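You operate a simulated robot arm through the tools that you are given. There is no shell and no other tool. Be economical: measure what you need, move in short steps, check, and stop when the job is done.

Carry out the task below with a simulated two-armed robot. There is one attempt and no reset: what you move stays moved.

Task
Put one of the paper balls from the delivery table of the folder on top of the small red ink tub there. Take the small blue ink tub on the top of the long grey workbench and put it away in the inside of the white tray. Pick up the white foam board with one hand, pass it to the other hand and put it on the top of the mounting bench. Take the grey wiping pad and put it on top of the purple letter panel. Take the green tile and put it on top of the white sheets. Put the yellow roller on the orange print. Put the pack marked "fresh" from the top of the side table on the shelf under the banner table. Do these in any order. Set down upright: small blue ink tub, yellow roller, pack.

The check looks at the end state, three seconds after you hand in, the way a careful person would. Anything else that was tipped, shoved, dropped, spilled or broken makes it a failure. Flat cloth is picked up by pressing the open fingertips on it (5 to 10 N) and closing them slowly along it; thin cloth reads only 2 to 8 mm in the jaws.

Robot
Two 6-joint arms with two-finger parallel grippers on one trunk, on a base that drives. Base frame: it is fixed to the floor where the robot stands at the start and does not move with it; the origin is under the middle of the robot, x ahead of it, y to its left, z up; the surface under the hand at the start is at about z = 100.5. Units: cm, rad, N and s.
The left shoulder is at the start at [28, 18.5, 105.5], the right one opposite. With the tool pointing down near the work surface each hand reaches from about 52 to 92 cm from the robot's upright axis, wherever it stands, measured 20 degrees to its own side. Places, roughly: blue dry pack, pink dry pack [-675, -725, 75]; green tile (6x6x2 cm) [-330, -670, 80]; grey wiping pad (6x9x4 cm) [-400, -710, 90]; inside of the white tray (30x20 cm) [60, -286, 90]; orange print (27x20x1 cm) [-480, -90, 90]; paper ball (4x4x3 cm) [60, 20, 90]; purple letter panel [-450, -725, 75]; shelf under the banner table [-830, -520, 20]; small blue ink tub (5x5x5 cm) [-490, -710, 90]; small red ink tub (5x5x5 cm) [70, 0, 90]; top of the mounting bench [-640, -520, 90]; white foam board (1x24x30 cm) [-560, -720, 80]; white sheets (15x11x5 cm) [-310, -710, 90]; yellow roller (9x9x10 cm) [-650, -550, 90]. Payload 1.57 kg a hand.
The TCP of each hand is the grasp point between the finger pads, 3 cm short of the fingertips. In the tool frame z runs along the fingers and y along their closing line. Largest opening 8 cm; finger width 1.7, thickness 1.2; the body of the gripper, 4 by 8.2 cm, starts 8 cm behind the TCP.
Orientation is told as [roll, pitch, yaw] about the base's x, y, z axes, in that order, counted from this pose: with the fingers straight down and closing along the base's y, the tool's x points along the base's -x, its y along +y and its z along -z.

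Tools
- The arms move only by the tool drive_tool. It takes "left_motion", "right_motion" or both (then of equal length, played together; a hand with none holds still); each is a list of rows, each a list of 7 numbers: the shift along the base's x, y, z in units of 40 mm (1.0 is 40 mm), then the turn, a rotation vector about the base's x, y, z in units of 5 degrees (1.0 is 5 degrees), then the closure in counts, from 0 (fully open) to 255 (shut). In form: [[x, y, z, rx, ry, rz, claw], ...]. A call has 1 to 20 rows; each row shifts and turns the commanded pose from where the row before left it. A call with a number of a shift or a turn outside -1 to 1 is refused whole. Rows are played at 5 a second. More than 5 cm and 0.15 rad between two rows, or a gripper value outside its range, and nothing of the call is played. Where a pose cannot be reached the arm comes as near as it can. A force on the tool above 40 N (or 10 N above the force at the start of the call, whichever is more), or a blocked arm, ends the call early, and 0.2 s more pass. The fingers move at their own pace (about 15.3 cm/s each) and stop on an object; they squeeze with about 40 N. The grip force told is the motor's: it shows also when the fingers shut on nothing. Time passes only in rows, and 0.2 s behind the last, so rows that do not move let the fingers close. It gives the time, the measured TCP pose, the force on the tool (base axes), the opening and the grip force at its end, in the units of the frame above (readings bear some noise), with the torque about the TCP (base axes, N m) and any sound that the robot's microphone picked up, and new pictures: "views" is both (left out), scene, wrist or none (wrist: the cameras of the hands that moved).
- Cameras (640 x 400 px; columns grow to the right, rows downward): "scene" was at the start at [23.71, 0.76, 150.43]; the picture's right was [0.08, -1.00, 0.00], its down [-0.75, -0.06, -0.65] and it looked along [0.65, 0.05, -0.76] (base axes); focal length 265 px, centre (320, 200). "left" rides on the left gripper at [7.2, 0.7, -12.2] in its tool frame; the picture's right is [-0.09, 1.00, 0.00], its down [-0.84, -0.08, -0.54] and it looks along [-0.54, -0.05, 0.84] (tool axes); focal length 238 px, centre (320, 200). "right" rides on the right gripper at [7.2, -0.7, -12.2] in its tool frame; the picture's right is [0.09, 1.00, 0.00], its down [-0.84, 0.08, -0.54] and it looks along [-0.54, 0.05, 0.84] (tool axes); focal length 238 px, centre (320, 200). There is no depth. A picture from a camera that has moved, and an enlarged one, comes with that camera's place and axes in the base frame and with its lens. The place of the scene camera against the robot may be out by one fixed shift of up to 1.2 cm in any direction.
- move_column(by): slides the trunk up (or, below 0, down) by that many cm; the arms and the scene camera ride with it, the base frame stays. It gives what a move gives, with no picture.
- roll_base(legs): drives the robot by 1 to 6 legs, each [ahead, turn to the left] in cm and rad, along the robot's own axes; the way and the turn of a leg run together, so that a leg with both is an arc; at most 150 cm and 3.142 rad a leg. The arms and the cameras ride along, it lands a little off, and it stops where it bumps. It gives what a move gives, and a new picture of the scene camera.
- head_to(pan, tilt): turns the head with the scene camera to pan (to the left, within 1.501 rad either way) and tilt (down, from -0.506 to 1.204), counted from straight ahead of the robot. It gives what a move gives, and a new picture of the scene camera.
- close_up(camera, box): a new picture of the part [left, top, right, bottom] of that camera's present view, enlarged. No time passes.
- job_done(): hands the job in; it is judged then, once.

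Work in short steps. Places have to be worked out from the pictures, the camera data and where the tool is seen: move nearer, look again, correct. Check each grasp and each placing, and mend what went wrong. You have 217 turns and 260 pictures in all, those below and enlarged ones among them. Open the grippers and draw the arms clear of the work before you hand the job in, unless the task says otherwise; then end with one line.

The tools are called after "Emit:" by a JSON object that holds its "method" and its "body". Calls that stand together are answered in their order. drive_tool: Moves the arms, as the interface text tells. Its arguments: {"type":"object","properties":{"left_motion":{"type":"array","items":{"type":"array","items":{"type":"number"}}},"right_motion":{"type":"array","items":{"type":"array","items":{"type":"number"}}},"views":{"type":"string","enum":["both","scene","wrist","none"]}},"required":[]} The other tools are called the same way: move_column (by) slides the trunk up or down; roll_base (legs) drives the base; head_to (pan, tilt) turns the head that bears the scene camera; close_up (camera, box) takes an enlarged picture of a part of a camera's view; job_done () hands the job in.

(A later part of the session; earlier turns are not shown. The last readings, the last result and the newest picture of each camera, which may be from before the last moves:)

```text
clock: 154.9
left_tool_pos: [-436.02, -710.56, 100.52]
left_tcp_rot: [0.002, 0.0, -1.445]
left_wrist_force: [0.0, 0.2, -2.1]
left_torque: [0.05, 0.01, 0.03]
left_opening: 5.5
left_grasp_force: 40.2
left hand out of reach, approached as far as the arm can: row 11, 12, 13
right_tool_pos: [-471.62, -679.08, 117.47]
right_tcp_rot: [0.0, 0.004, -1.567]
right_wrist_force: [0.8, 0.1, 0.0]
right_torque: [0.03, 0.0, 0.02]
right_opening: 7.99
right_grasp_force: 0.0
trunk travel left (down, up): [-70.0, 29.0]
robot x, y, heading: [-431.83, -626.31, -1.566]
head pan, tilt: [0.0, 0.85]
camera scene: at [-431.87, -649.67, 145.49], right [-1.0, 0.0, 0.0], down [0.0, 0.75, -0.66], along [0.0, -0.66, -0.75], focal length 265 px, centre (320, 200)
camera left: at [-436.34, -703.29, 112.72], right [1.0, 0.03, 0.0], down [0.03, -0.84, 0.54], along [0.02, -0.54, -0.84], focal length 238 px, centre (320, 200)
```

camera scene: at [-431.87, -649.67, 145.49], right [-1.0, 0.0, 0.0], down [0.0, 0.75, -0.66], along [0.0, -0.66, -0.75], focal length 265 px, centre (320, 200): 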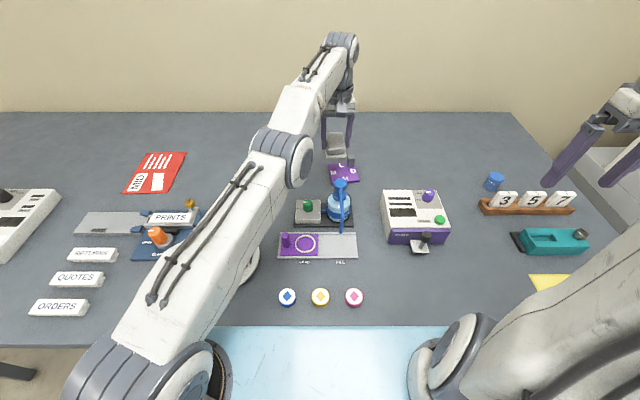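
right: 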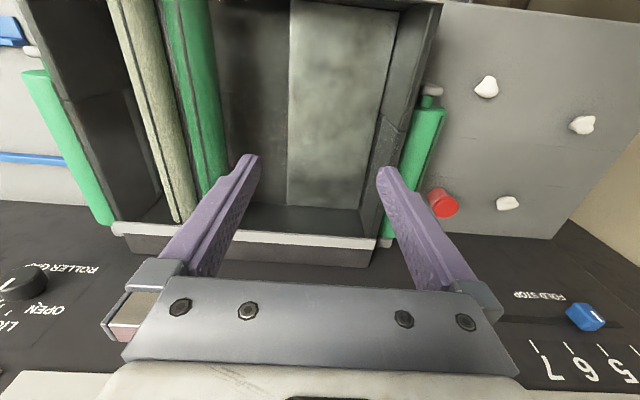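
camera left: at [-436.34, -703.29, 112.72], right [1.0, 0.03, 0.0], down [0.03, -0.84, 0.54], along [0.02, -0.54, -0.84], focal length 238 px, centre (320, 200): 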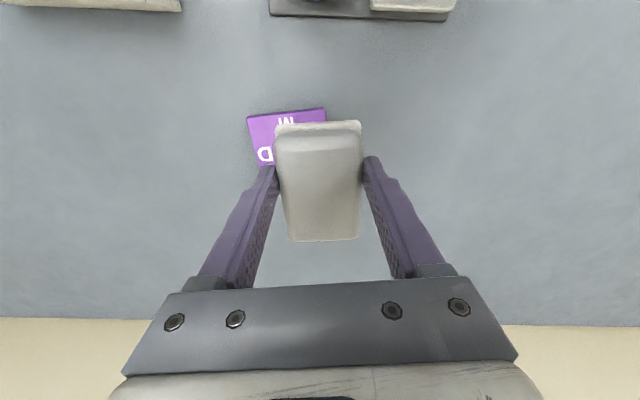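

The hand is at its reach limit. I'll raise the trunk and hand, then shift the base so the panel lies straight ahead of the left shoulder.

Emit:
{"method": "move_column", "body": {"by": 8}}

Emit:
{"method": "drive_tool", "body": {"left_motion": [[0, 0.8, 0.6, 0, 0, 0, 200], [0, 0.8, 0.6, 0, 0, 0, 200], [0, 0, 0.3, 0, 0, 0, 200]], "views": "none"}}

Emit:
{"method": "roll_base", "body": {"legs": [[-60, 0], [0, -0.378], [65.5, 0], [0, 0.375]]}}

```text
clock: 156.1
left_tool_pos: [-435.91, -710.56, 108.64]
left_tcp_rot: [0.002, 0.0, -1.447]
left_wrist_force: [0.2, -0.4, -0.5]
left_torque: [0.0, 0.01, -0.01]
left_opening: 5.52
left_grasp_force: 40.0
right_tool_pos: [-471.7, -678.98, 125.42]
right_tcp_rot: [0.001, 0.004, -1.566]
right_wrist_force: [-0.6, -0.2, 0.8]
right_torque: [-0.01, -0.01, -0.03]
right_opening: 7.99
right_grasp_force: 0.0
trunk travel left (down, up): [-78.0, 21.0]
robot x, y, heading: [-431.73, -625.92, -1.57]
head pan, tilt: [0.0, 0.85]
```

```text
clock: 156.9
left_tool_pos: [-436.67, -708.97, 112.97]
left_tcp_rot: [0.003, 0.001, -1.445]
left_wrist_force: [-0.2, 0.6, -1.6]
left_torque: [0.02, 0.0, 0.03]
left_opening: 5.5
left_grasp_force: 39.8
left hand out of reach, approached as far as the arm can: row 1, 2
right_tool_pos: [-471.54, -678.95, 125.55]
right_tcp_rot: [-0.001, 0.002, -1.567]
right_wrist_force: [0.2, -1.0, -0.6]
right_torque: [0.02, -0.01, -0.03]
right_opening: 8.01
right_grasp_force: 0.0
trunk travel left (down, up): [-78.0, 21.0]
robot x, y, heading: [-431.48, -626.22, -1.571]
head pan, tilt: [0.0, 0.85]
```

```text
clock: 165.8
left_tool_pos: [-460.2, -710.03, 113.01]
left_tcp_rot: [0.002, 0.002, -1.44]
left_wrist_force: [-1.1, -0.4, -0.9]
left_torque: [0.03, 0.02, -0.01]
left_opening: 5.51
left_grasp_force: 39.8
right_tool_pos: [-495.12, -680.07, 125.51]
right_tcp_rot: [0.0, 0.002, -1.557]
right_wrist_force: [0.2, 0.5, -0.2]
right_torque: [0.01, -0.02, 0.01]
right_opening: 8.0
right_grasp_force: 0.1
trunk travel left (down, up): [-78.0, 21.0]
robot x, y, heading: [-455.91, -626.83, -1.554]
head pan, tilt: [0.0, 0.85]
camera scene: at [-455.66, -650.4, 153.49], right [-1.0, -0.01, 0.0], down [-0.01, 0.75, -0.66], along [0.01, -0.66, -0.75], focal length 265 px, centre (320, 200)
```

scene: 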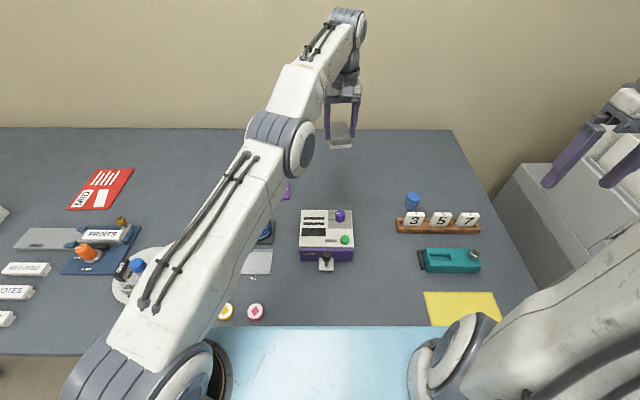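

Now I'm moving the pad across to x≈-437.5 in front of the left shoulder, staying high.

Emit:
{"method": "drive_tool", "body": {"left_motion": [[0.9, 0, -0.1, 0, 0, 0, 200], [0.9, 0, -0.1, 0, 0, 0, 200], [0.9, 0, -0.1, 0, 0, 0, 200], [0.9, 0, -0.1, 0, 0, 0, 200], [0.9, -0.2, -0.2, 0, 0, 0, 200], [0.9, -0.3, -0.2, 0, 0, 0, 200], [0.25, -0.4, -0.3, 0, 0, 0, 200], [0, 0, 0, 0, 0, 0, 200]], "views": "wrist"}}

```text
clock: 167.6
left_tool_pos: [-437.98, -715.07, 109.58]
left_tcp_rot: [0.001, 0.001, -1.438]
left_wrist_force: [0.8, 0.3, -0.3]
left_torque: [-0.01, 0.02, 0.0]
left_opening: 5.52
left_grasp_force: 39.7
left hand out of reach, approached as far as the arm can: row 1, 2, 3, 4, 6, 7
right_tool_pos: [-495.2, -680.02, 125.53]
right_tcp_rot: [0.0, 0.002, -1.557]
right_wrist_force: [0.3, -0.1, -0.2]
right_torque: [-0.03, -0.03, -0.03]
right_opening: 8.01
right_grasp_force: 0.1
trunk travel left (down, up): [-78.0, 21.0]
robot x, y, heading: [-456.15, -626.81, -1.558]
head pan, tilt: [0.0, 0.85]
camera left: at [-438.5, -707.77, 121.75], right [1.0, 0.04, 0.0], down [0.03, -0.84, 0.54], along [0.02, -0.54, -0.84], focal length 238 px, centre (320, 200)
```

left: 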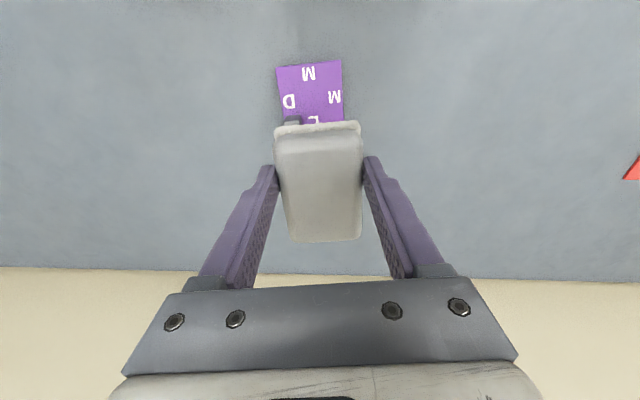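

The pad is above the panel. I'm correcting by about +0.8 cm in x and y and descending partway, then checking, since the reach limit may shift the position.

Emit:
{"method": "drive_tool", "body": {"left_motion": [[0.2, 0.2, -0.8, 0, 0, 0, 200], [0, 0, -0.9, 0, 0, 0, 200], [0, 0, -0.8, 0, 0, 0, 200], [0, 0, 0, 0, 0, 0, 200]], "views": "wrist"}}

```text
clock: 168.6
left_tool_pos: [-437.42, -716.28, 99.81]
left_tcp_rot: [0.002, 0.003, -1.438]
left_wrist_force: [0.3, -1.0, -0.7]
left_torque: [0.02, -0.01, -0.03]
left_opening: 5.47
left_grasp_force: 39.6
left hand out of reach, approached as far as the arm can: row 1, 2, 3
right_tool_pos: [-495.14, -680.18, 125.57]
right_tcp_rot: [0.0, 0.004, -1.558]
right_wrist_force: [-0.4, 0.1, 0.2]
right_torque: [0.03, 0.02, -0.01]
right_opening: 7.99
right_grasp_force: 0.1
trunk travel left (down, up): [-78.0, 21.0]
robot x, y, heading: [-455.63, -626.46, -1.559]
head pan, tilt: [0.0, 0.85]
camera left: at [-437.84, -709.16, 112.13], right [1.0, 0.04, 0.0], down [0.03, -0.84, 0.54], along [0.02, -0.54, -0.84], focal length 238 px, centre (320, 200)
```

left: 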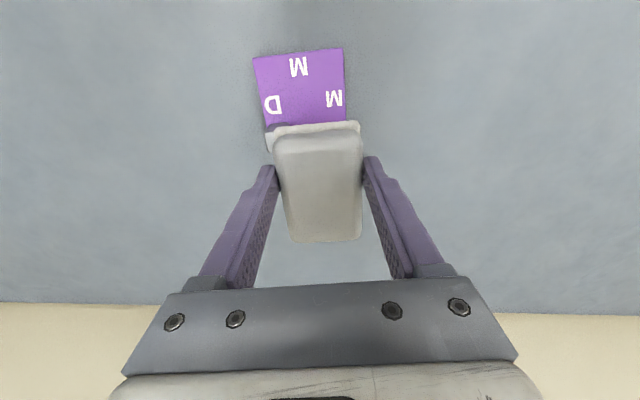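

Emit:
{"method": "drive_tool", "body": {"left_motion": [[0, 0.5, 0, 0, 0, 0, 200], [0, 0.4, -0.3, 0, 0, 0, 200], [0, 0, -0.3, 0, 0, 0, 200], [0, 0, 0, 0, 0, 0, 200]], "views": "none"}}

```text
clock: 169.6
left_tool_pos: [-437.49, -716.48, 97.86]
left_tcp_rot: [0.001, 0.002, -1.44]
left_wrist_force: [0.2, -0.2, -1.4]
left_torque: [0.0, -0.02, -0.01]
left_opening: 5.52
left_grasp_force: 40.1
left hand out of reach, approached as far as the arm can: row 1, 2
right_tool_pos: [-495.12, -680.04, 125.53]
right_tcp_rot: [0.0, 0.004, -1.558]
right_wrist_force: [0.6, 0.2, 0.5]
right_torque: [0.0, -0.01, 0.01]
right_opening: 8.01
right_grasp_force: 0.2
trunk travel left (down, up): [-78.0, 21.0]
robot x, y, heading: [-455.64, -626.2, -1.56]
head pan, tilt: [0.0, 0.85]
```

Now the commanded pose equals the measured one. I'm shifting +2.2 cm in y and descending to z≈92.

Emit:
{"method": "drive_tool", "body": {"left_motion": [[0.05, 0.55, -0.3, 0, 0, 0, 200], [0, 0, -0.6, 0, 0, 0, 200], [0, 0, -0.5, 0, 0, 0, 200], [0, 0, 0, 0, 0, 0, 200]], "views": "wrist"}}

```text
clock: 170.6
left_tool_pos: [-437.27, -716.8, 92.18]
left_tcp_rot: [0.002, 0.0, -1.438]
left_wrist_force: [0.3, -0.5, 0.0]
left_torque: [-0.01, 0.01, 0.01]
left_opening: 5.5
left_grasp_force: 39.7
left hand out of reach, approached as far as the arm can: row 1
right_tool_pos: [-495.16, -680.01, 125.67]
right_tcp_rot: [0.0, 0.003, -1.557]
right_wrist_force: [0.6, 1.0, -0.1]
right_torque: [-0.02, 0.01, -0.01]
right_opening: 8.04
right_grasp_force: 0.0
trunk travel left (down, up): [-78.0, 21.0]
robot x, y, heading: [-455.88, -626.75, -1.557]
head pan, tilt: [0.0, 0.85]
camera left: at [-437.68, -709.4, 104.4], right [1.0, 0.04, 0.0], down [0.03, -0.84, 0.54], along [0.02, -0.54, -0.84], focal length 238 px, centre (320, 200)
```

left: 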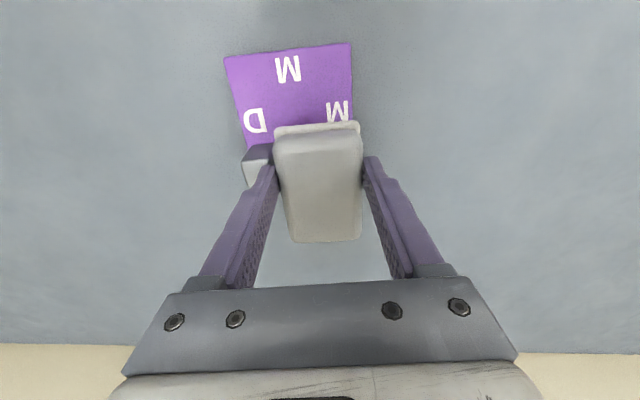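

Emit:
{"method": "drive_tool", "body": {"left_motion": [[0, 0.4, 0.1, 0, 0, 0, 200], [0, 0.4, 0, 0, 0, 0, 200], [0, 0, 0, 0, 0, 0, 200]], "views": "wrist"}}

```text
clock: 171.4
left_tool_pos: [-437.34, -716.47, 92.58]
left_tcp_rot: [0.002, 0.001, -1.437]
left_wrist_force: [0.1, -0.5, -1.1]
left_torque: [0.0, -0.01, 0.0]
left_opening: 5.49
left_grasp_force: 40.3
left hand out of reach, approached as far as the arm can: row 1, 2
right_tool_pos: [-495.19, -680.05, 125.52]
right_tcp_rot: [0.0, 0.002, -1.56]
right_wrist_force: [0.5, 0.2, 0.0]
right_torque: [0.0, -0.03, 0.01]
right_opening: 7.99
right_grasp_force: 0.1
trunk travel left (down, up): [-78.0, 21.0]
robot x, y, heading: [-455.76, -626.71, -1.564]
head pan, tilt: [0.0, 0.85]
camera left: at [-437.74, -709.18, 104.74], right [1.0, 0.04, 0.0], down [0.03, -0.84, 0.54], along [0.02, -0.54, -0.84], focal length 238 px, centre (320, 200)
```

left: 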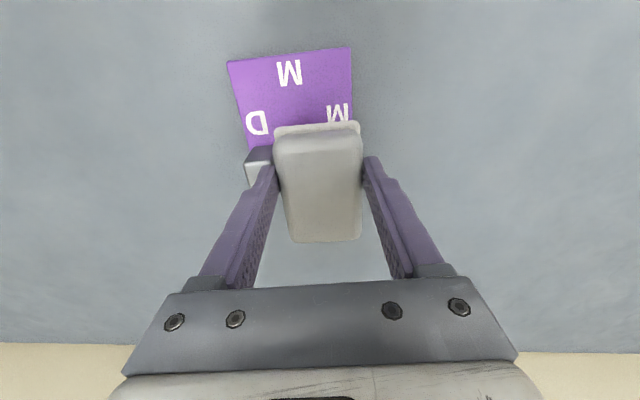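

Emit:
{"method": "drive_tool", "body": {"left_motion": [[0, 0.5, 0.1, 0, 0, 0, 200], [0, 0.5, 0, 0, 0, 0, 200], [0, 0, 0, 0, 0, 0, 200]], "views": "none"}}

```text
clock: 172.2
left_tool_pos: [-437.42, -716.53, 92.81]
left_tcp_rot: [0.004, 0.001, -1.439]
left_wrist_force: [0.1, 0.6, -1.1]
left_torque: [-0.02, 0.02, 0.03]
left_opening: 5.51
left_grasp_force: 39.5
left hand out of reach, approached as far as the arm can: row 1, 2
right_tool_pos: [-495.21, -680.07, 125.44]
right_tcp_rot: [0.002, 0.001, -1.559]
right_wrist_force: [0.1, 0.3, 0.6]
right_torque: [0.0, -0.01, -0.01]
right_opening: 7.99
right_grasp_force: 0.0
trunk travel left (down, up): [-78.0, 21.0]
robot x, y, heading: [-455.84, -626.5, -1.562]
head pan, tilt: [0.0, 0.85]
```

The arm is stuck at a limit in y, so I'll back the base 2.8 cm, which carries the hand to the right place.

Emit:
{"method": "roll_base", "body": {"legs": [[-2.8, 0]]}}

Emit:
{"method": "close_up", "body": {"camera": "left", "box": [160, 0, 480, 200]}}

```text
clock: 173.0
left_tool_pos: [-437.48, -713.61, 92.75]
left_tcp_rot: [0.001, 0.002, -1.438]
left_wrist_force: [0.4, 0.1, -0.7]
left_torque: [-0.01, -0.01, -0.02]
left_opening: 5.51
left_grasp_force: 39.8
right_tool_pos: [-495.14, -677.24, 125.53]
right_tcp_rot: [0.0, 0.004, -1.558]
right_wrist_force: [0.2, -0.6, 0.1]
right_torque: [0.05, 0.02, -0.01]
right_opening: 8.0
right_grasp_force: 0.1
trunk travel left (down, up): [-78.0, 21.0]
robot x, y, heading: [-455.94, -623.77, -1.563]
head pan, tilt: [0.0, 0.85]
camera scene: at [-455.67, -647.59, 153.49], right [-1.0, -0.01, 0.0], down [-0.01, 0.75, -0.66], along [0.01, -0.66, -0.75], focal length 265 px, centre (320, 200)
```

scene: 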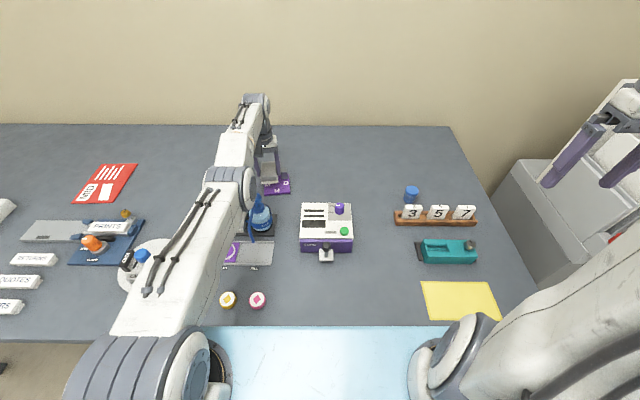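

```text
2.00 times, centred on (320, 100) of left
camera zoom: at [-437.78, -706.38, 104.97], right [1.0, 0.04, 0.0], down [0.03, -0.84, 0.54], along [0.02, -0.54, -0.84], focal length 477 px, centre (320, 400)
```

zoom: 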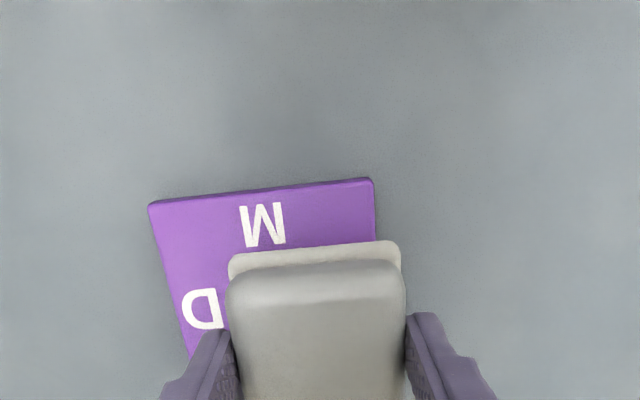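

The pad is over the panel, clear of the knob. I'm lowering it to contact.

Emit:
{"method": "drive_tool", "body": {"left_motion": [[0, 0, -0.4, 0, 0, 0, 200], [0, 0, -0.2, 0, 0, 0, 200], [0, 0, -0.1, 0, 0, 0, 200], [0, 0, 0, 0, 0, 0, 200]], "views": "none"}}

```text
clock: 174.0
left_tool_pos: [-437.4, -713.63, 89.91]
left_tcp_rot: [0.003, 0.001, -1.44]
left_wrist_force: [-0.7, 0.0, 0.1]
left_torque: [0.0, 0.01, 0.0]
left_opening: 5.48
left_grasp_force: 40.4
right_tool_pos: [-495.21, -677.17, 125.52]
right_tcp_rot: [0.0, 0.001, -1.559]
right_wrist_force: [0.0, 0.0, 0.1]
right_torque: [-0.01, 0.01, 0.02]
right_opening: 7.99
right_grasp_force: 0.1
trunk travel left (down, up): [-78.0, 21.0]
robot x, y, heading: [-456.1, -623.93, -1.557]
head pan, tilt: [0.0, 0.85]
```

Emit:
{"method": "drive_tool", "body": {"left_motion": [[0, 0, -0.07, 0, 0, 0, 200], [0, 0, -0.06, 0, 0, 0, 200], [0, 0, 0, 0, 0, 0, 200]], "views": "none"}}

```text
clock: 174.8
left_tool_pos: [-437.55, -713.71, 89.58]
left_tcp_rot: [0.002, -0.001, -1.437]
left_wrist_force: [-0.1, 0.4, 5.1]
left_torque: [-0.13, 0.08, -0.01]
left_opening: 5.51
left_grasp_force: 40.3
right_tool_pos: [-495.11, -677.36, 125.55]
right_tcp_rot: [-0.001, 0.002, -1.557]
right_wrist_force: [-0.7, -0.6, 0.5]
right_torque: [0.0, -0.02, 0.02]
right_opening: 8.0
right_grasp_force: 0.1
trunk travel left (down, up): [-78.0, 21.0]
robot x, y, heading: [-456.0, -623.64, -1.559]
head pan, tilt: [0.0, 0.85]
```

Contact is 5 N. I'll release with a small opening because of the knob, and lift.

Emit:
{"method": "drive_tool", "body": {"left_motion": [[0, 0, 0, 0, 0, 0, 75], [0, 0, 0, 0, 0, 0, 66], [0, 0, 0, 0, 0, 0, 58], [0, 0, 0.3, 0, 0, 0, 55], [0, 0, 0.6, 0, 0, 0, 55], [0, 0, 0.8, 0, 0, 0, 30], [0, 0, 0.8, 0, 0, 0, 0], [0, 0, 0.8, 0, 0, 0, 0], [0, 0, 0, 0, 0, 0, 0]], "views": "wrist"}}

```text
clock: 176.8
left_tool_pos: [-437.4, -713.42, 102.61]
left_tcp_rot: [0.0, 0.002, -1.439]
left_wrist_force: [-0.1, -1.3, 0.2]
left_torque: [0.0, 0.01, -0.01]
left_opening: 8.0
left_grasp_force: 0.0
right_tool_pos: [-495.17, -677.28, 125.6]
right_tcp_rot: [-0.001, 0.001, -1.557]
right_wrist_force: [0.4, 0.6, 0.1]
right_torque: [-0.03, 0.01, -0.03]
right_opening: 8.01
right_grasp_force: 0.0
trunk travel left (down, up): [-78.0, 21.0]
robot x, y, heading: [-456.04, -624.08, -1.565]
head pan, tilt: [0.0, 0.85]
camera left: at [-437.73, -706.23, 114.8], right [1.0, 0.04, 0.0], down [0.03, -0.84, 0.54], along [0.02, -0.54, -0.84], focal length 238 px, centre (320, 200)
```

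left: 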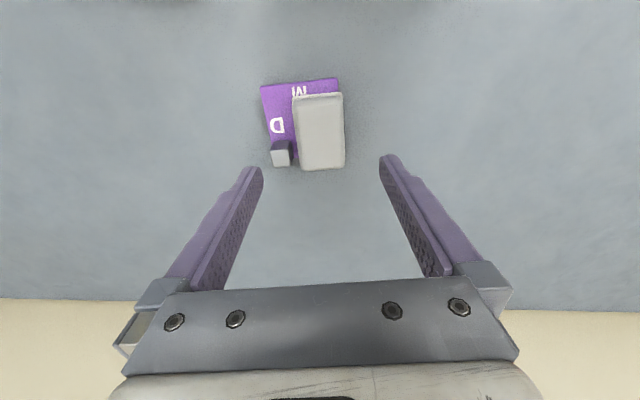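

The pad rests on the letter panel. I'll raise the hand well above the bottle, retract, then look right toward the foam board.

Emit:
{"method": "drive_tool", "body": {"left_motion": [[0, 0, 0.8, 0, 0, 0, 0], [0, 0, 0.8, 0, 0, 0, 0], [0, 0, 0.8, 0, 0, 0, 0], [0, 0.8, 0.3, 0, 0, 0, 0], [0, 0.9, 0, 0, 0, -0.5, 0], [0, 0.9, 0, 0, 0, -0.5, 0], [0, 0.9, 0, 0, 0, -0.5, 0], [0, 0.9, 0, 0, 0, 0, 0], [0, 0.9, 0, 0, 0, 0, 0], [0, 0.9, 0, 0, 0, 0, 0], [0, 0.9, 0, 0, 0, 0, 0]], "views": "none"}}

Emit:
{"method": "head_to", "body": {"pan": -0.6, "tilt": 0.6}}

```text
clock: 179.2
left_tool_pos: [-437.43, -683.46, 112.94]
left_tcp_rot: [0.001, 0.001, -1.569]
left_wrist_force: [0.4, -0.9, 0.3]
left_torque: [0.01, 0.02, 0.03]
left_opening: 7.98
left_grasp_force: 0.1
left hand out of reach, approached as far as the arm can: row 1, 2, 3
right_tool_pos: [-495.18, -677.26, 125.48]
right_tcp_rot: [0.001, 0.003, -1.56]
right_wrist_force: [0.0, -0.4, -0.1]
right_torque: [0.04, 0.01, 0.01]
right_opening: 7.99
right_grasp_force: 0.2
trunk travel left (down, up): [-78.0, 21.0]
robot x, y, heading: [-455.75, -624.05, -1.556]
head pan, tilt: [0.0, 0.85]
```

```text
clock: 180.2
left_tool_pos: [-437.48, -683.59, 112.92]
left_tcp_rot: [0.003, 0.002, -1.569]
left_wrist_force: [-0.4, -0.4, 0.4]
left_torque: [-0.02, -0.02, 0.0]
left_opening: 8.02
left_grasp_force: 0.0
right_tool_pos: [-495.23, -677.19, 125.57]
right_tcp_rot: [0.0, 0.0, -1.559]
right_wrist_force: [-0.4, -0.7, -0.4]
right_torque: [-0.01, 0.01, 0.0]
right_opening: 7.97
right_grasp_force: 0.0
trunk travel left (down, up): [-78.0, 21.0]
robot x, y, heading: [-455.92, -623.73, -1.561]
head pan, tilt: [-0.6, 0.6]
camera scene: at [-460.66, -647.08, 155.58], right [-0.83, 0.55, 0.0], down [0.31, 0.47, -0.82], along [-0.46, -0.69, -0.57], focal length 265 px, centre (320, 200)
```

scene: 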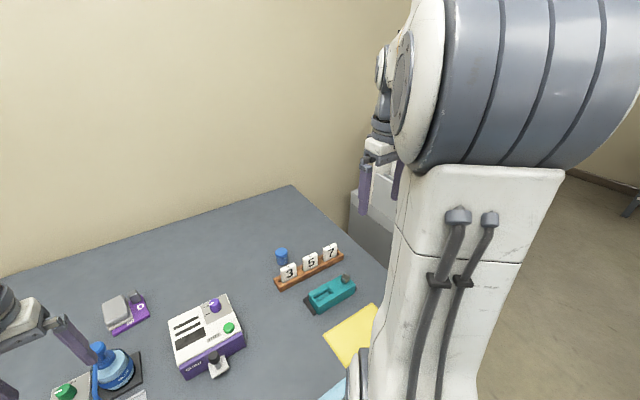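

Emit:
{"method": "head_to", "body": {"pan": 0, "tilt": 0.4}}

Emit:
{"method": "roll_base", "body": {"legs": [[-50, 0], [0, -1.58]]}}

```text
clock: 181.2
left_tool_pos: [-437.4, -683.5, 112.93]
left_tcp_rot: [0.003, 0.001, -1.567]
left_wrist_force: [-1.0, 0.1, -0.9]
left_torque: [-0.03, 0.0, -0.02]
left_opening: 8.01
left_grasp_force: 0.1
right_tool_pos: [-495.12, -677.25, 125.5]
right_tcp_rot: [0.0, 0.002, -1.559]
right_wrist_force: [0.1, 0.6, 0.7]
right_torque: [-0.01, 0.02, -0.01]
right_opening: 8.01
right_grasp_force: 0.1
trunk travel left (down, up): [-78.0, 21.0]
robot x, y, heading: [-456.19, -624.27, -1.562]
head pan, tilt: [0.0, 0.4]
camera scene: at [-455.66, -648.99, 157.41], right [-1.0, -0.01, 0.0], down [0.0, 0.39, -0.92], along [0.01, -0.92, -0.39], focal length 265 px, centre (320, 200)
```

scene: 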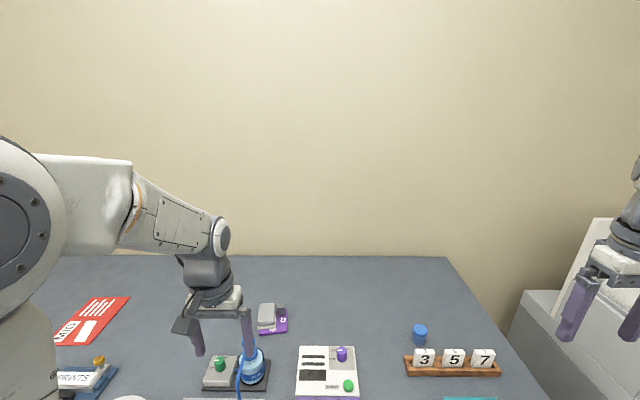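

```text
clock: 188.0
left_tool_pos: [-516.38, -592.99, 112.81]
left_tcp_rot: [0.003, 0.002, -3.137]
left_wrist_force: [-0.3, 1.1, 0.4]
left_torque: [-0.03, 0.0, 0.01]
left_opening: 8.01
left_grasp_force: 0.0
right_tool_pos: [-510.11, -535.26, 125.52]
right_tcp_rot: [0.0, 0.002, -3.13]
right_wrist_force: [-0.5, -0.1, 0.5]
right_torque: [0.01, 0.0, 0.0]
right_opening: 8.01
right_grasp_force: 0.0
trunk travel left (down, up): [-78.0, 21.0]
robot x, y, heading: [-456.75, -574.37, -3.131]
head pan, tilt: [0.0, 0.4]
camera scene: at [-481.98, -574.72, 157.41], right [-0.01, 1.0, 0.0], down [0.39, 0.01, -0.92], along [-0.92, -0.01, -0.39], focal length 265 px, centre (320, 200)
```

scene: 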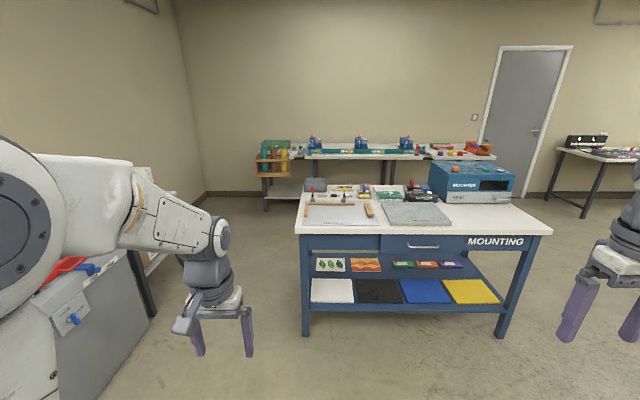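

Emit:
{"method": "close_up", "body": {"camera": "scene", "box": [280, 150, 560, 260]}}

Emit:
{"method": "head_to", "body": {"pan": 0.7, "tilt": 0.5}}

```text
2.29 times, centred on (420, 205) of scene
camera zoom: at [-481.98, -574.72, 157.41], right [-0.01, 1.0, 0.0], down [0.39, 0.01, -0.92], along [-0.92, -0.01, -0.39], focal length 605 px, centre (91, 189)
```

zoom: 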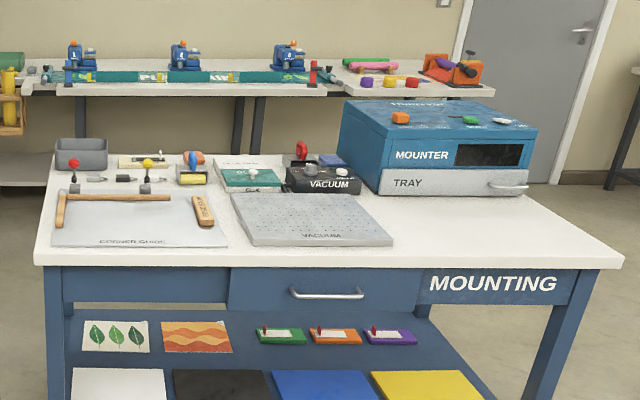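

```text
clock: 189.0
left_tool_pos: [-516.34, -593.02, 112.96]
left_tcp_rot: [0.001, 0.001, -3.138]
left_wrist_force: [-0.5, 0.3, 0.5]
left_torque: [0.01, 0.02, 0.0]
left_opening: 8.02
left_grasp_force: 0.1
right_tool_pos: [-510.1, -535.18, 125.52]
right_tcp_rot: [-0.001, 0.002, -3.128]
right_wrist_force: [-0.1, 0.0, 0.2]
right_torque: [0.02, 0.0, 0.02]
right_opening: 7.97
right_grasp_force: 0.0
trunk travel left (down, up): [-78.0, 21.0]
robot x, y, heading: [-456.68, -574.14, -3.131]
head pan, tilt: [0.7, 0.499]
camera scene: at [-479.61, -580.54, 156.5], right [-0.65, 0.76, 0.0], down [0.36, 0.31, -0.88], along [-0.66, -0.57, -0.48], focal length 265 px, centre (320, 200)
```

scene: 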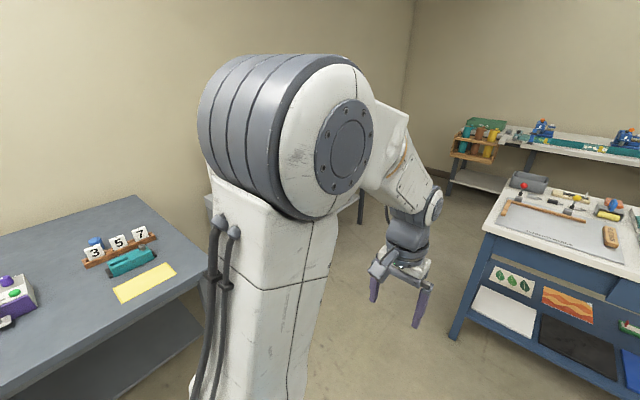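

The mounting bench's front edge is at x≈-612 and its top is free on the right side. Now I'm driving to x≈-545 and facing -y to see the foam board.

Emit:
{"method": "roll_base", "body": {"legs": [[88, 0], [0, 1.561]]}}

Emit:
{"method": "head_to", "body": {"pan": 0, "tilt": 0.6}}

```text
clock: 197.5
left_tool_pos: [-526.66, -635.36, 112.99]
left_tcp_rot: [0.002, 0.002, -1.579]
left_wrist_force: [0.5, -0.5, -0.3]
left_torque: [-0.01, -0.03, -0.01]
left_opening: 8.01
left_grasp_force: 0.0
right_tool_pos: [-584.21, -628.34, 125.58]
right_tcp_rot: [0.001, 0.001, -1.567]
right_wrist_force: [1.3, -0.5, 1.3]
right_torque: [0.01, 0.02, 0.01]
right_opening: 8.02
right_grasp_force: 0.1
trunk travel left (down, up): [-78.0, 21.0]
robot x, y, heading: [-544.55, -575.77, -1.572]
head pan, tilt: [0.7, 0.499]
camera scene: at [-538.59, -598.26, 156.5], right [-0.76, -0.65, 0.0], down [-0.31, 0.37, -0.88], along [0.57, -0.67, -0.48], focal length 265 px, centre (320, 200)
```

scene: 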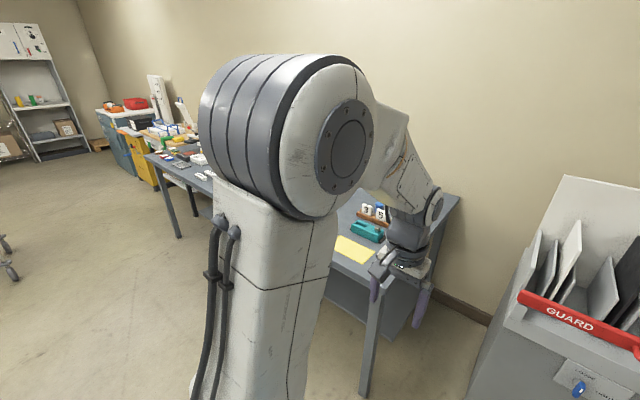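

```text
clock: 198.6
left_tool_pos: [-526.65, -635.26, 112.93]
left_tcp_rot: [0.002, 0.001, -1.578]
left_wrist_force: [0.4, -0.9, -0.1]
left_torque: [0.03, 0.03, -0.01]
left_opening: 8.01
left_grasp_force: 0.0
right_tool_pos: [-584.14, -628.41, 125.5]
right_tcp_rot: [0.002, 0.001, -1.567]
right_wrist_force: [0.1, -0.1, 0.0]
right_torque: [0.0, 0.03, -0.02]
right_opening: 8.0
right_grasp_force: 0.1
trunk travel left (down, up): [-78.0, 21.0]
robot x, y, heading: [-544.31, -575.03, -1.566]
head pan, tilt: [0.0, 0.6]
camera scene: at [-544.43, -600.16, 155.59], right [-1.0, 0.0, 0.0], down [0.0, 0.56, -0.83], along [0.0, -0.83, -0.56], focal length 265 px, centre (320, 200)
```

scene: 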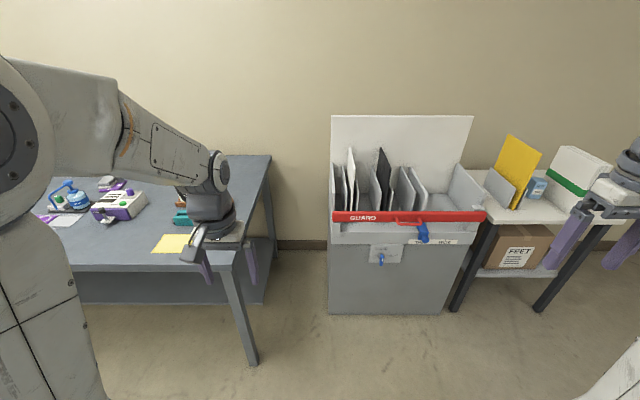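

Emit:
{"method": "close_up", "body": {"camera": "scene", "box": [310, 100, 500, 280]}}

Emit:
{"method": "close_up", "body": {"camera": "scene", "box": [460, 120, 620, 220]}}

```text
2.22 times, centred on (405, 190) of scene
camera zoom: at [-544.43, -600.16, 155.59], right [-1.0, 0.0, 0.0], down [0.0, 0.56, -0.83], along [0.0, -0.83, -0.56], focal length 588 px, centre (131, 222)
```

zoom: 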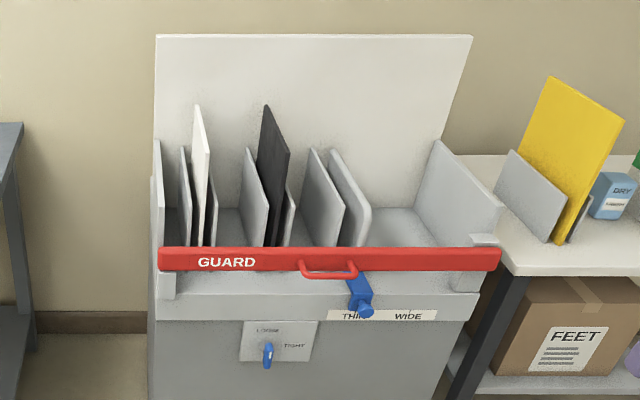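

```text
4.00 times, centred on (540, 170) of scene
camera zoom: at [-544.43, -600.16, 155.59], right [-1.0, 0.0, 0.0], down [0.0, 0.56, -0.83], along [0.0, -0.83, -0.56], focal length 1059 px, centre (-560, 320)
```

zoom: 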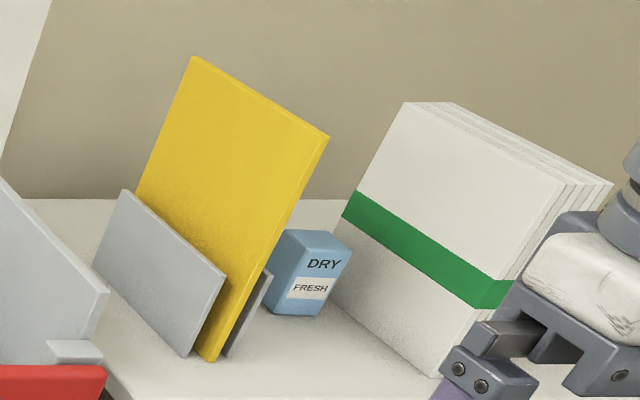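

The white foam board stands in the rack at x≈-560, y -708 to -732, top z≈100, and the red guard bar sits lower. The "FRESH" blue pack is on the next table. I'm driving to about (-556,-636).

Emit:
{"method": "roll_base", "body": {"legs": [[0, -0.195], [62, 0], [0, 0.19]]}}

Emit:
{"method": "head_to", "body": {"pan": 0, "tilt": 0.75}}

```text
clock: 203.6
left_tool_pos: [-538.55, -697.18, 112.91]
left_tcp_rot: [0.001, 0.003, -1.578]
left_wrist_force: [-0.8, -0.2, -1.1]
left_torque: [-0.02, -0.04, -0.01]
left_opening: 7.99
left_grasp_force: 0.0
right_tool_pos: [-596.18, -690.49, 125.55]
right_tcp_rot: [0.001, 0.003, -1.569]
right_wrist_force: [0.5, -0.1, -0.1]
right_torque: [-0.04, -0.04, 0.03]
right_opening: 8.02
right_grasp_force: 0.1
trunk travel left (down, up): [-78.0, 21.0]
robot x, y, heading: [-556.66, -637.33, -1.571]
head pan, tilt: [0.0, 0.6]
camera scene: at [-556.42, -662.23, 155.59], right [-1.0, 0.0, 0.0], down [0.0, 0.56, -0.83], along [0.0, -0.83, -0.56], focal length 265 px, centre (320, 200)
```

scene: 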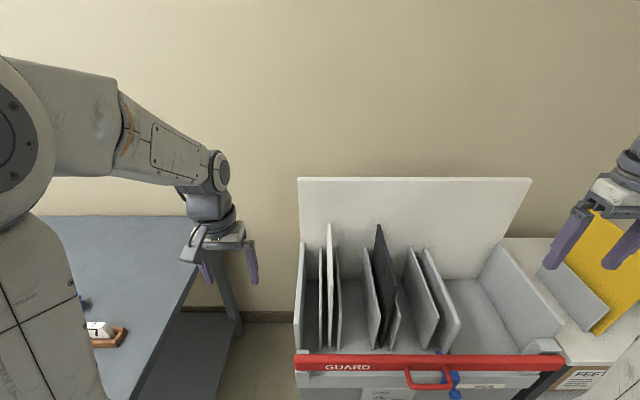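

```text
clock: 204.3
left_tool_pos: [-538.57, -697.45, 112.99]
left_tcp_rot: [0.0, 0.002, -1.579]
left_wrist_force: [-0.2, 0.5, 0.8]
left_torque: [-0.02, -0.01, -0.01]
left_opening: 8.0
left_grasp_force: 0.1
right_tool_pos: [-596.18, -690.42, 125.58]
right_tcp_rot: [0.0, 0.004, -1.568]
right_wrist_force: [0.4, -0.1, 0.3]
right_torque: [-0.01, 0.02, 0.02]
right_opening: 8.01
right_grasp_force: 0.0
trunk travel left (down, up): [-78.0, 21.0]
robot x, y, heading: [-556.22, -637.35, -1.565]
head pan, tilt: [0.0, 0.75]
camera scene: at [-556.4, -661.68, 154.3], right [-1.0, 0.0, 0.0], down [0.0, 0.68, -0.73], along [0.0, -0.73, -0.68], focal length 265 px, centre (320, 200)
```

scene: 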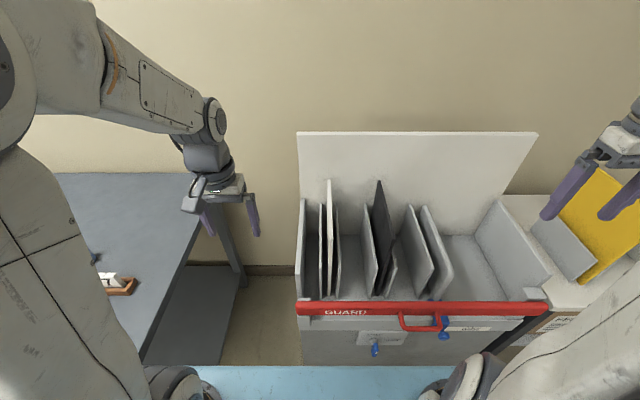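

Emit:
{"method": "close_up", "body": {"camera": "scene", "box": [290, 165, 410, 325]}}

```text
2.50 times, centred on (350, 245) of scene
camera zoom: at [-556.4, -661.68, 154.3], right [-1.0, 0.0, 0.0], down [0.0, 0.68, -0.73], along [0.0, -0.73, -0.68], focal length 662 px, centre (245, 88)
```

zoom: 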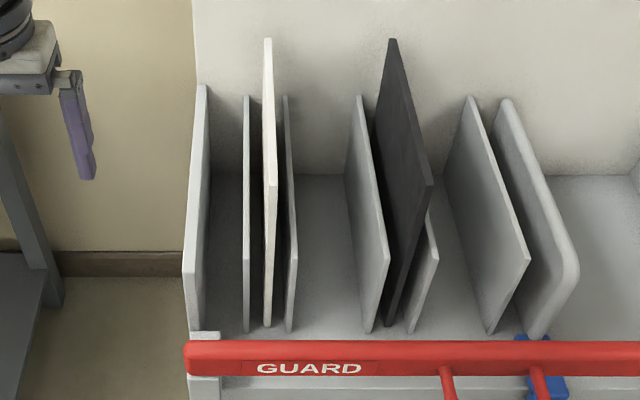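

The board's top edge runs y -706 to -729 at x≈-559.3, z≈100, protruding about 10 cm above the dividers. I'm bringing the right hand above it at y≈-713.

Emit:
{"method": "drive_tool", "body": {"right_motion": [[0.92, -0.56, -0.39, 0, 0, 0, 0], [0.92, -0.56, -0.39, 0, 0, 0, 0], [0.92, -0.56, -0.39, 0, 0, 0, 0], [0.92, -0.56, -0.39, 0, 0, 0, 0], [0.92, -0.56, -0.39, 0, 0, 0, 0], [0.92, -0.56, -0.39, 0, 0, 0, 0], [0.92, -0.56, -0.39, 0, 0, 0, 0], [0.92, -0.56, -0.39, 0, 0, 0, 0], [0.92, -0.56, -0.39, 0, 0, 0, 0], [0.92, -0.56, -0.3, 0, 0, 0, 0], [0, 0, 0, 0, 0, 0, 0]], "views": "wrist"}}

```text
clock: 206.7
left_tool_pos: [-538.64, -697.38, 112.86]
left_tcp_rot: [0.003, 0.001, -1.577]
left_wrist_force: [0.5, -0.4, -0.9]
left_torque: [0.03, 0.02, 0.03]
left_opening: 8.01
left_grasp_force: 0.1
right_tool_pos: [-559.42, -713.01, 110.43]
right_tcp_rot: [0.001, 0.003, -1.568]
right_wrist_force: [0.6, -0.2, 1.0]
right_torque: [0.0, 0.03, -0.01]
right_opening: 7.96
right_grasp_force: 0.1
trunk travel left (down, up): [-78.0, 21.0]
robot x, y, heading: [-556.41, -637.74, -1.57]
head pan, tilt: [0.0, 0.75]
camera right: at [-560.16, -705.87, 122.6], right [1.0, 0.09, 0.0], down [0.08, -0.84, 0.54], along [0.05, -0.54, -0.84], focal length 238 px, centre (320, 200)
```

right: 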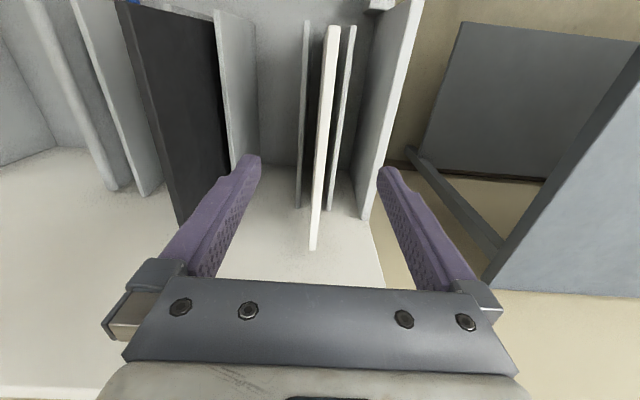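

The board's top edge is at x=-559.2 with no yaw. I'm descending to TCP z≈96 and closing.

Emit:
{"method": "drive_tool", "body": {"right_motion": [[0.06, 0, -0.9, 0, 0, 0, 0], [0, 0, -0.9, 0, 0, 0, 0], [0, 0, -0.9, 0, 0, 0, 0], [0, 0, -0.9, 0, 0, 0, 0], [0, 0, 0, 0, 0, 0, 60], [0, 0, 0, 0, 0, 0, 120], [0, 0, 0, 0, 0, 0, 180], [0, 0, 0, 0, 0, 0, 240], [0, 0, 0, 0, 0, 0, 255]], "views": "wrist"}}

```text
clock: 208.7
left_tool_pos: [-538.62, -697.25, 112.89]
left_tcp_rot: [0.002, 0.002, -1.578]
left_wrist_force: [-0.7, -0.1, 0.4]
left_torque: [0.01, -0.01, -0.01]
left_opening: 8.0
left_grasp_force: 0.1
right_tool_pos: [-559.17, -712.98, 95.88]
right_tcp_rot: [0.0, 0.005, -1.568]
right_wrist_force: [0.4, -0.3, -0.3]
right_torque: [0.0, 0.0, 0.02]
right_opening: 0.98
right_grasp_force: 27.8
trunk travel left (down, up): [-78.0, 21.0]
robot x, y, heading: [-556.61, -637.37, -1.562]
head pan, tilt: [0.0, 0.75]
camera right: at [-559.87, -705.87, 108.01], right [1.0, 0.09, 0.0], down [0.08, -0.84, 0.54], along [0.05, -0.54, -0.84], focal length 238 px, centre (320, 200)
```

right: 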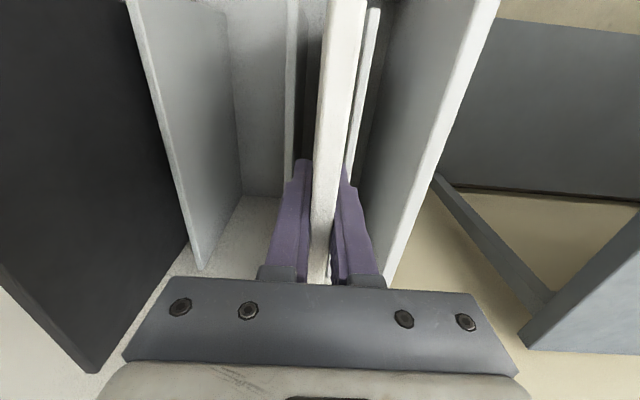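

Gripped (0.98 cm). I'll lift straight up 22 cm and move the left hand out of the way.

Emit:
{"method": "drive_tool", "body": {"right_motion": [[0, 0, 0.5, 0, 0, 0, 255], [0, 0, 0.8, 0, 0, 0, 255], [0, 0, 0.9, 0, 0, 0, 255], [0, 0, 0.9, 0, 0, 0, 255], [0, 0, 0.9, 0, 0, 0, 255], [0, 0, 0.9, 0, 0, 0, 255], [0, 0, 0.8, 0, 0, 0, 255], [0, 0, 0, 0, 0, 0, 255]], "left_motion": [[0.7, 0, 0.2, 0, 0, 0, 0], [0.7, 0, 0.2, 0, 0, 0, 0], [0.7, 0, 0.2, 0, 0, 0, 0], [0.7, 0, 0.2, 0, 0, 0, 0], [0.7, 0, 0, 0, 0, 0, 0], [0.7, 0, 0, 0, 0, 0, 0], [0, 0, 0, 0, 0, 0, 0], [0, 0, 0, 0, 0, 0, 0]], "views": "scene"}}

```text
clock: 210.5
left_tool_pos: [-521.65, -697.09, 116.07]
left_tcp_rot: [0.001, 0.002, -1.577]
left_wrist_force: [-0.2, 0.4, -0.1]
left_torque: [-0.03, 0.04, 0.02]
left_opening: 7.99
left_grasp_force: 0.1
right_tool_pos: [-559.11, -713.12, 118.59]
right_tcp_rot: [0.001, 0.002, -1.569]
right_wrist_force: [-0.6, -0.7, -1.7]
right_torque: [0.04, 0.0, 0.0]
right_opening: 0.97
right_grasp_force: 27.4
trunk travel left (down, up): [-78.0, 21.0]
robot x, y, heading: [-556.52, -637.04, -1.569]
head pan, tilt: [0.0, 0.75]
camera scene: at [-556.39, -661.67, 154.3], right [-1.0, 0.0, 0.0], down [0.0, 0.68, -0.73], along [0.0, -0.73, -0.68], focal length 265 px, centre (320, 200)
```

scene: 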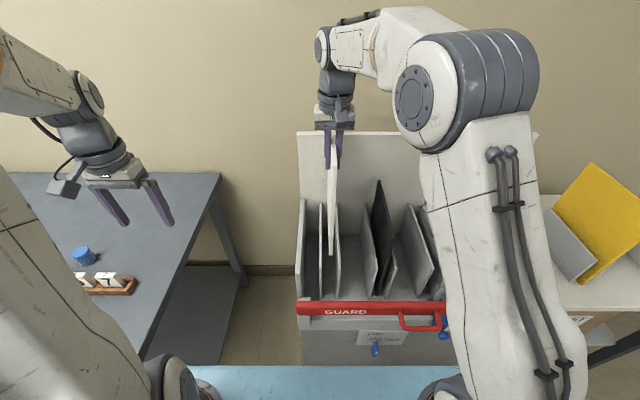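

The board is free of the dividers. I'll back the base away 45 cm before doing the handover.

Emit:
{"method": "roll_base", "body": {"legs": [[-45, 0]]}}

```text
clock: 213.2
left_tool_pos: [-522.02, -652.7, 116.2]
left_tcp_rot: [0.002, 0.002, -1.579]
left_wrist_force: [0.2, 0.3, -0.7]
left_torque: [0.01, 0.02, 0.0]
left_opening: 7.98
left_grasp_force: 0.2
right_tool_pos: [-559.24, -668.43, 118.55]
right_tcp_rot: [0.0, 0.003, -1.571]
right_wrist_force: [-0.1, -0.5, -1.4]
right_torque: [0.03, 0.0, -0.01]
right_opening: 0.97
right_grasp_force: 28.2
trunk travel left (down, up): [-78.0, 21.0]
robot x, y, heading: [-556.41, -592.8, -1.573]
head pan, tilt: [0.0, 0.75]
camera scene: at [-556.54, -617.12, 154.29], right [-1.0, 0.0, 0.0], down [0.0, 0.68, -0.73], along [0.0, -0.73, -0.68], focal length 265 px, centre (320, 200)
```

scene: 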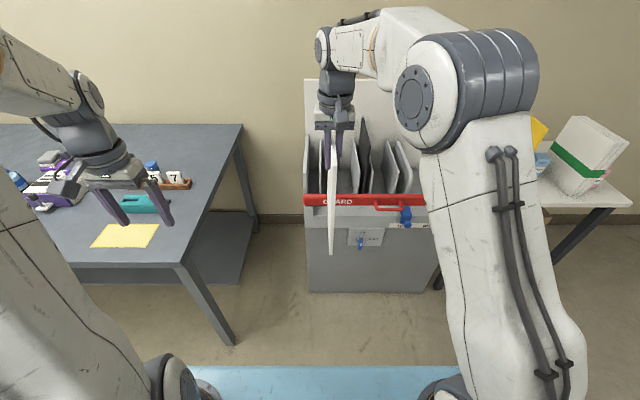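

Rotating: the right hand +90° so the board faces me, and the left hand -90° ready to take its left end.

Emit:
{"method": "drive_tool", "body": {"right_motion": [[-0.15, 0, 0, 0, 0, 1, 255], [-0.15, 0, 0, 0, 0, 1, 255], [-0.15, 0, 0, 0, 0, 1, 255], [-0.15, 0, 0, 0, 0, 1, 255], [-0.15, 0, 0, 0, 0, 1, 255], [-0.15, 0, 0, 0, 0, 1, 255], [-0.15, 0, 0, 0, 0, 1, 255], [-0.15, 0, 0, 0, 0, 1, 255], [-0.15, 0, 0, 0, 0, 1, 255], [-0.15, 0, 0, 0, 0, 1, 255], [-0.15, 0, 0, 0, 0, 1, 255], [-0.15, 0, 0, 0, 0, 1, 255], [-0.15, 0, 0, 0, 0, 1, 255], [-0.15, 0, 0, 0, 0, 1, 255], [-0.15, 0, 0, 0, 0, 1, 255], [-0.15, 0, 0, 0, 0, 1, 255], [-0.15, 0, 0, 0, 0, 1, 255], [-0.15, 0, 0, 0, 0, 1, 255], [0, 0, 0, 0, 0, 0, 255]], "left_motion": [[0, 0, 0.1, 0, 0, -1, 0], [0, 0, 0.1, 0, 0, -1, 0], [0, 0, 0.1, 0, 0, -1, 0], [0, 0, 0.1, 0, 0, -1, 0], [0, 0, 0.1, 0, 0, -1, 0], [0, 0, 0.1, 0, 0, -1, 0], [0, 0, 0.1, 0, 0, -1, 0], [0, 0, 0.1, 0, 0, -1, 0], [0, 0, 0.1, 0, 0, -1, 0], [0, 0, 0.1, 0, 0, -1, 0], [0, 0, 0.1, 0, 0, -1, 0], [0, 0, 0.1, 0, 0, -1, 0], [0, 0, 0.1, 0, 0, -1, 0], [0, 0, 0.1, 0, 0, -1, 0], [0, 0, 0.1, 0, 0, -1, 0], [0, 0, 0.1, 0, 0, -1, 0], [0, 0, 0, 0, 0, -1, 0], [0, 0, 0, 0, 0, -1, 0], [0, 0, 0, 0, 0, 0, 0]], "views": "both"}}

```text
clock: 217.2
left_tool_pos: [-521.93, -652.77, 122.51]
left_tcp_rot: [0.002, 0.004, 3.133]
left_wrist_force: [0.1, 0.1, 0.3]
left_torque: [0.01, -0.02, 0.0]
left_opening: 8.0
left_grasp_force: 0.2
right_tool_pos: [-570.1, -668.42, 118.7]
right_tcp_rot: [0.0, 0.002, 0.003]
right_wrist_force: [0.0, 0.0, -2.1]
right_torque: [0.01, 0.01, 0.02]
right_opening: 0.99
right_grasp_force: 28.1
trunk travel left (down, up): [-78.0, 21.0]
robot x, y, heading: [-556.37, -592.86, -1.57]
head pan, tilt: [0.0, 0.75]
camera scene: at [-556.55, -617.09, 154.3], right [-1.0, 0.0, 0.0], down [0.0, 0.68, -0.73], along [0.0, -0.73, -0.68], focal length 265 px, centre (320, 200)
camera right: at [-577.28, -669.07, 130.76], right [-0.1, 1.0, 0.0], down [0.84, 0.08, 0.54], along [0.54, 0.05, -0.84], focal length 238 px, centre (320, 200)
camera left: at [-514.83, -653.33, 134.74], right [-0.1, -0.99, 0.0], down [-0.84, 0.09, 0.54], along [-0.54, 0.05, -0.84], focal length 238 px, centre (320, 200)
```

scene: 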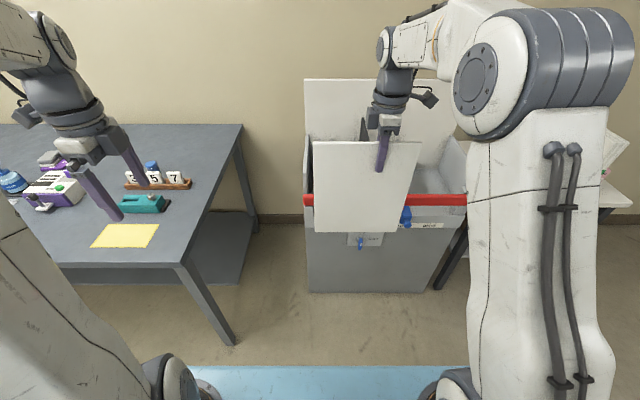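
right: 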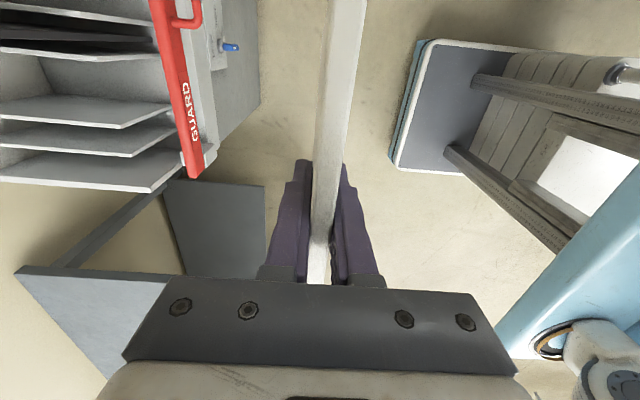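
left: 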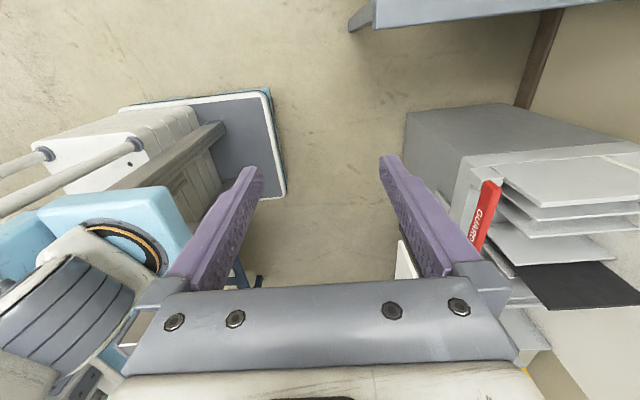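

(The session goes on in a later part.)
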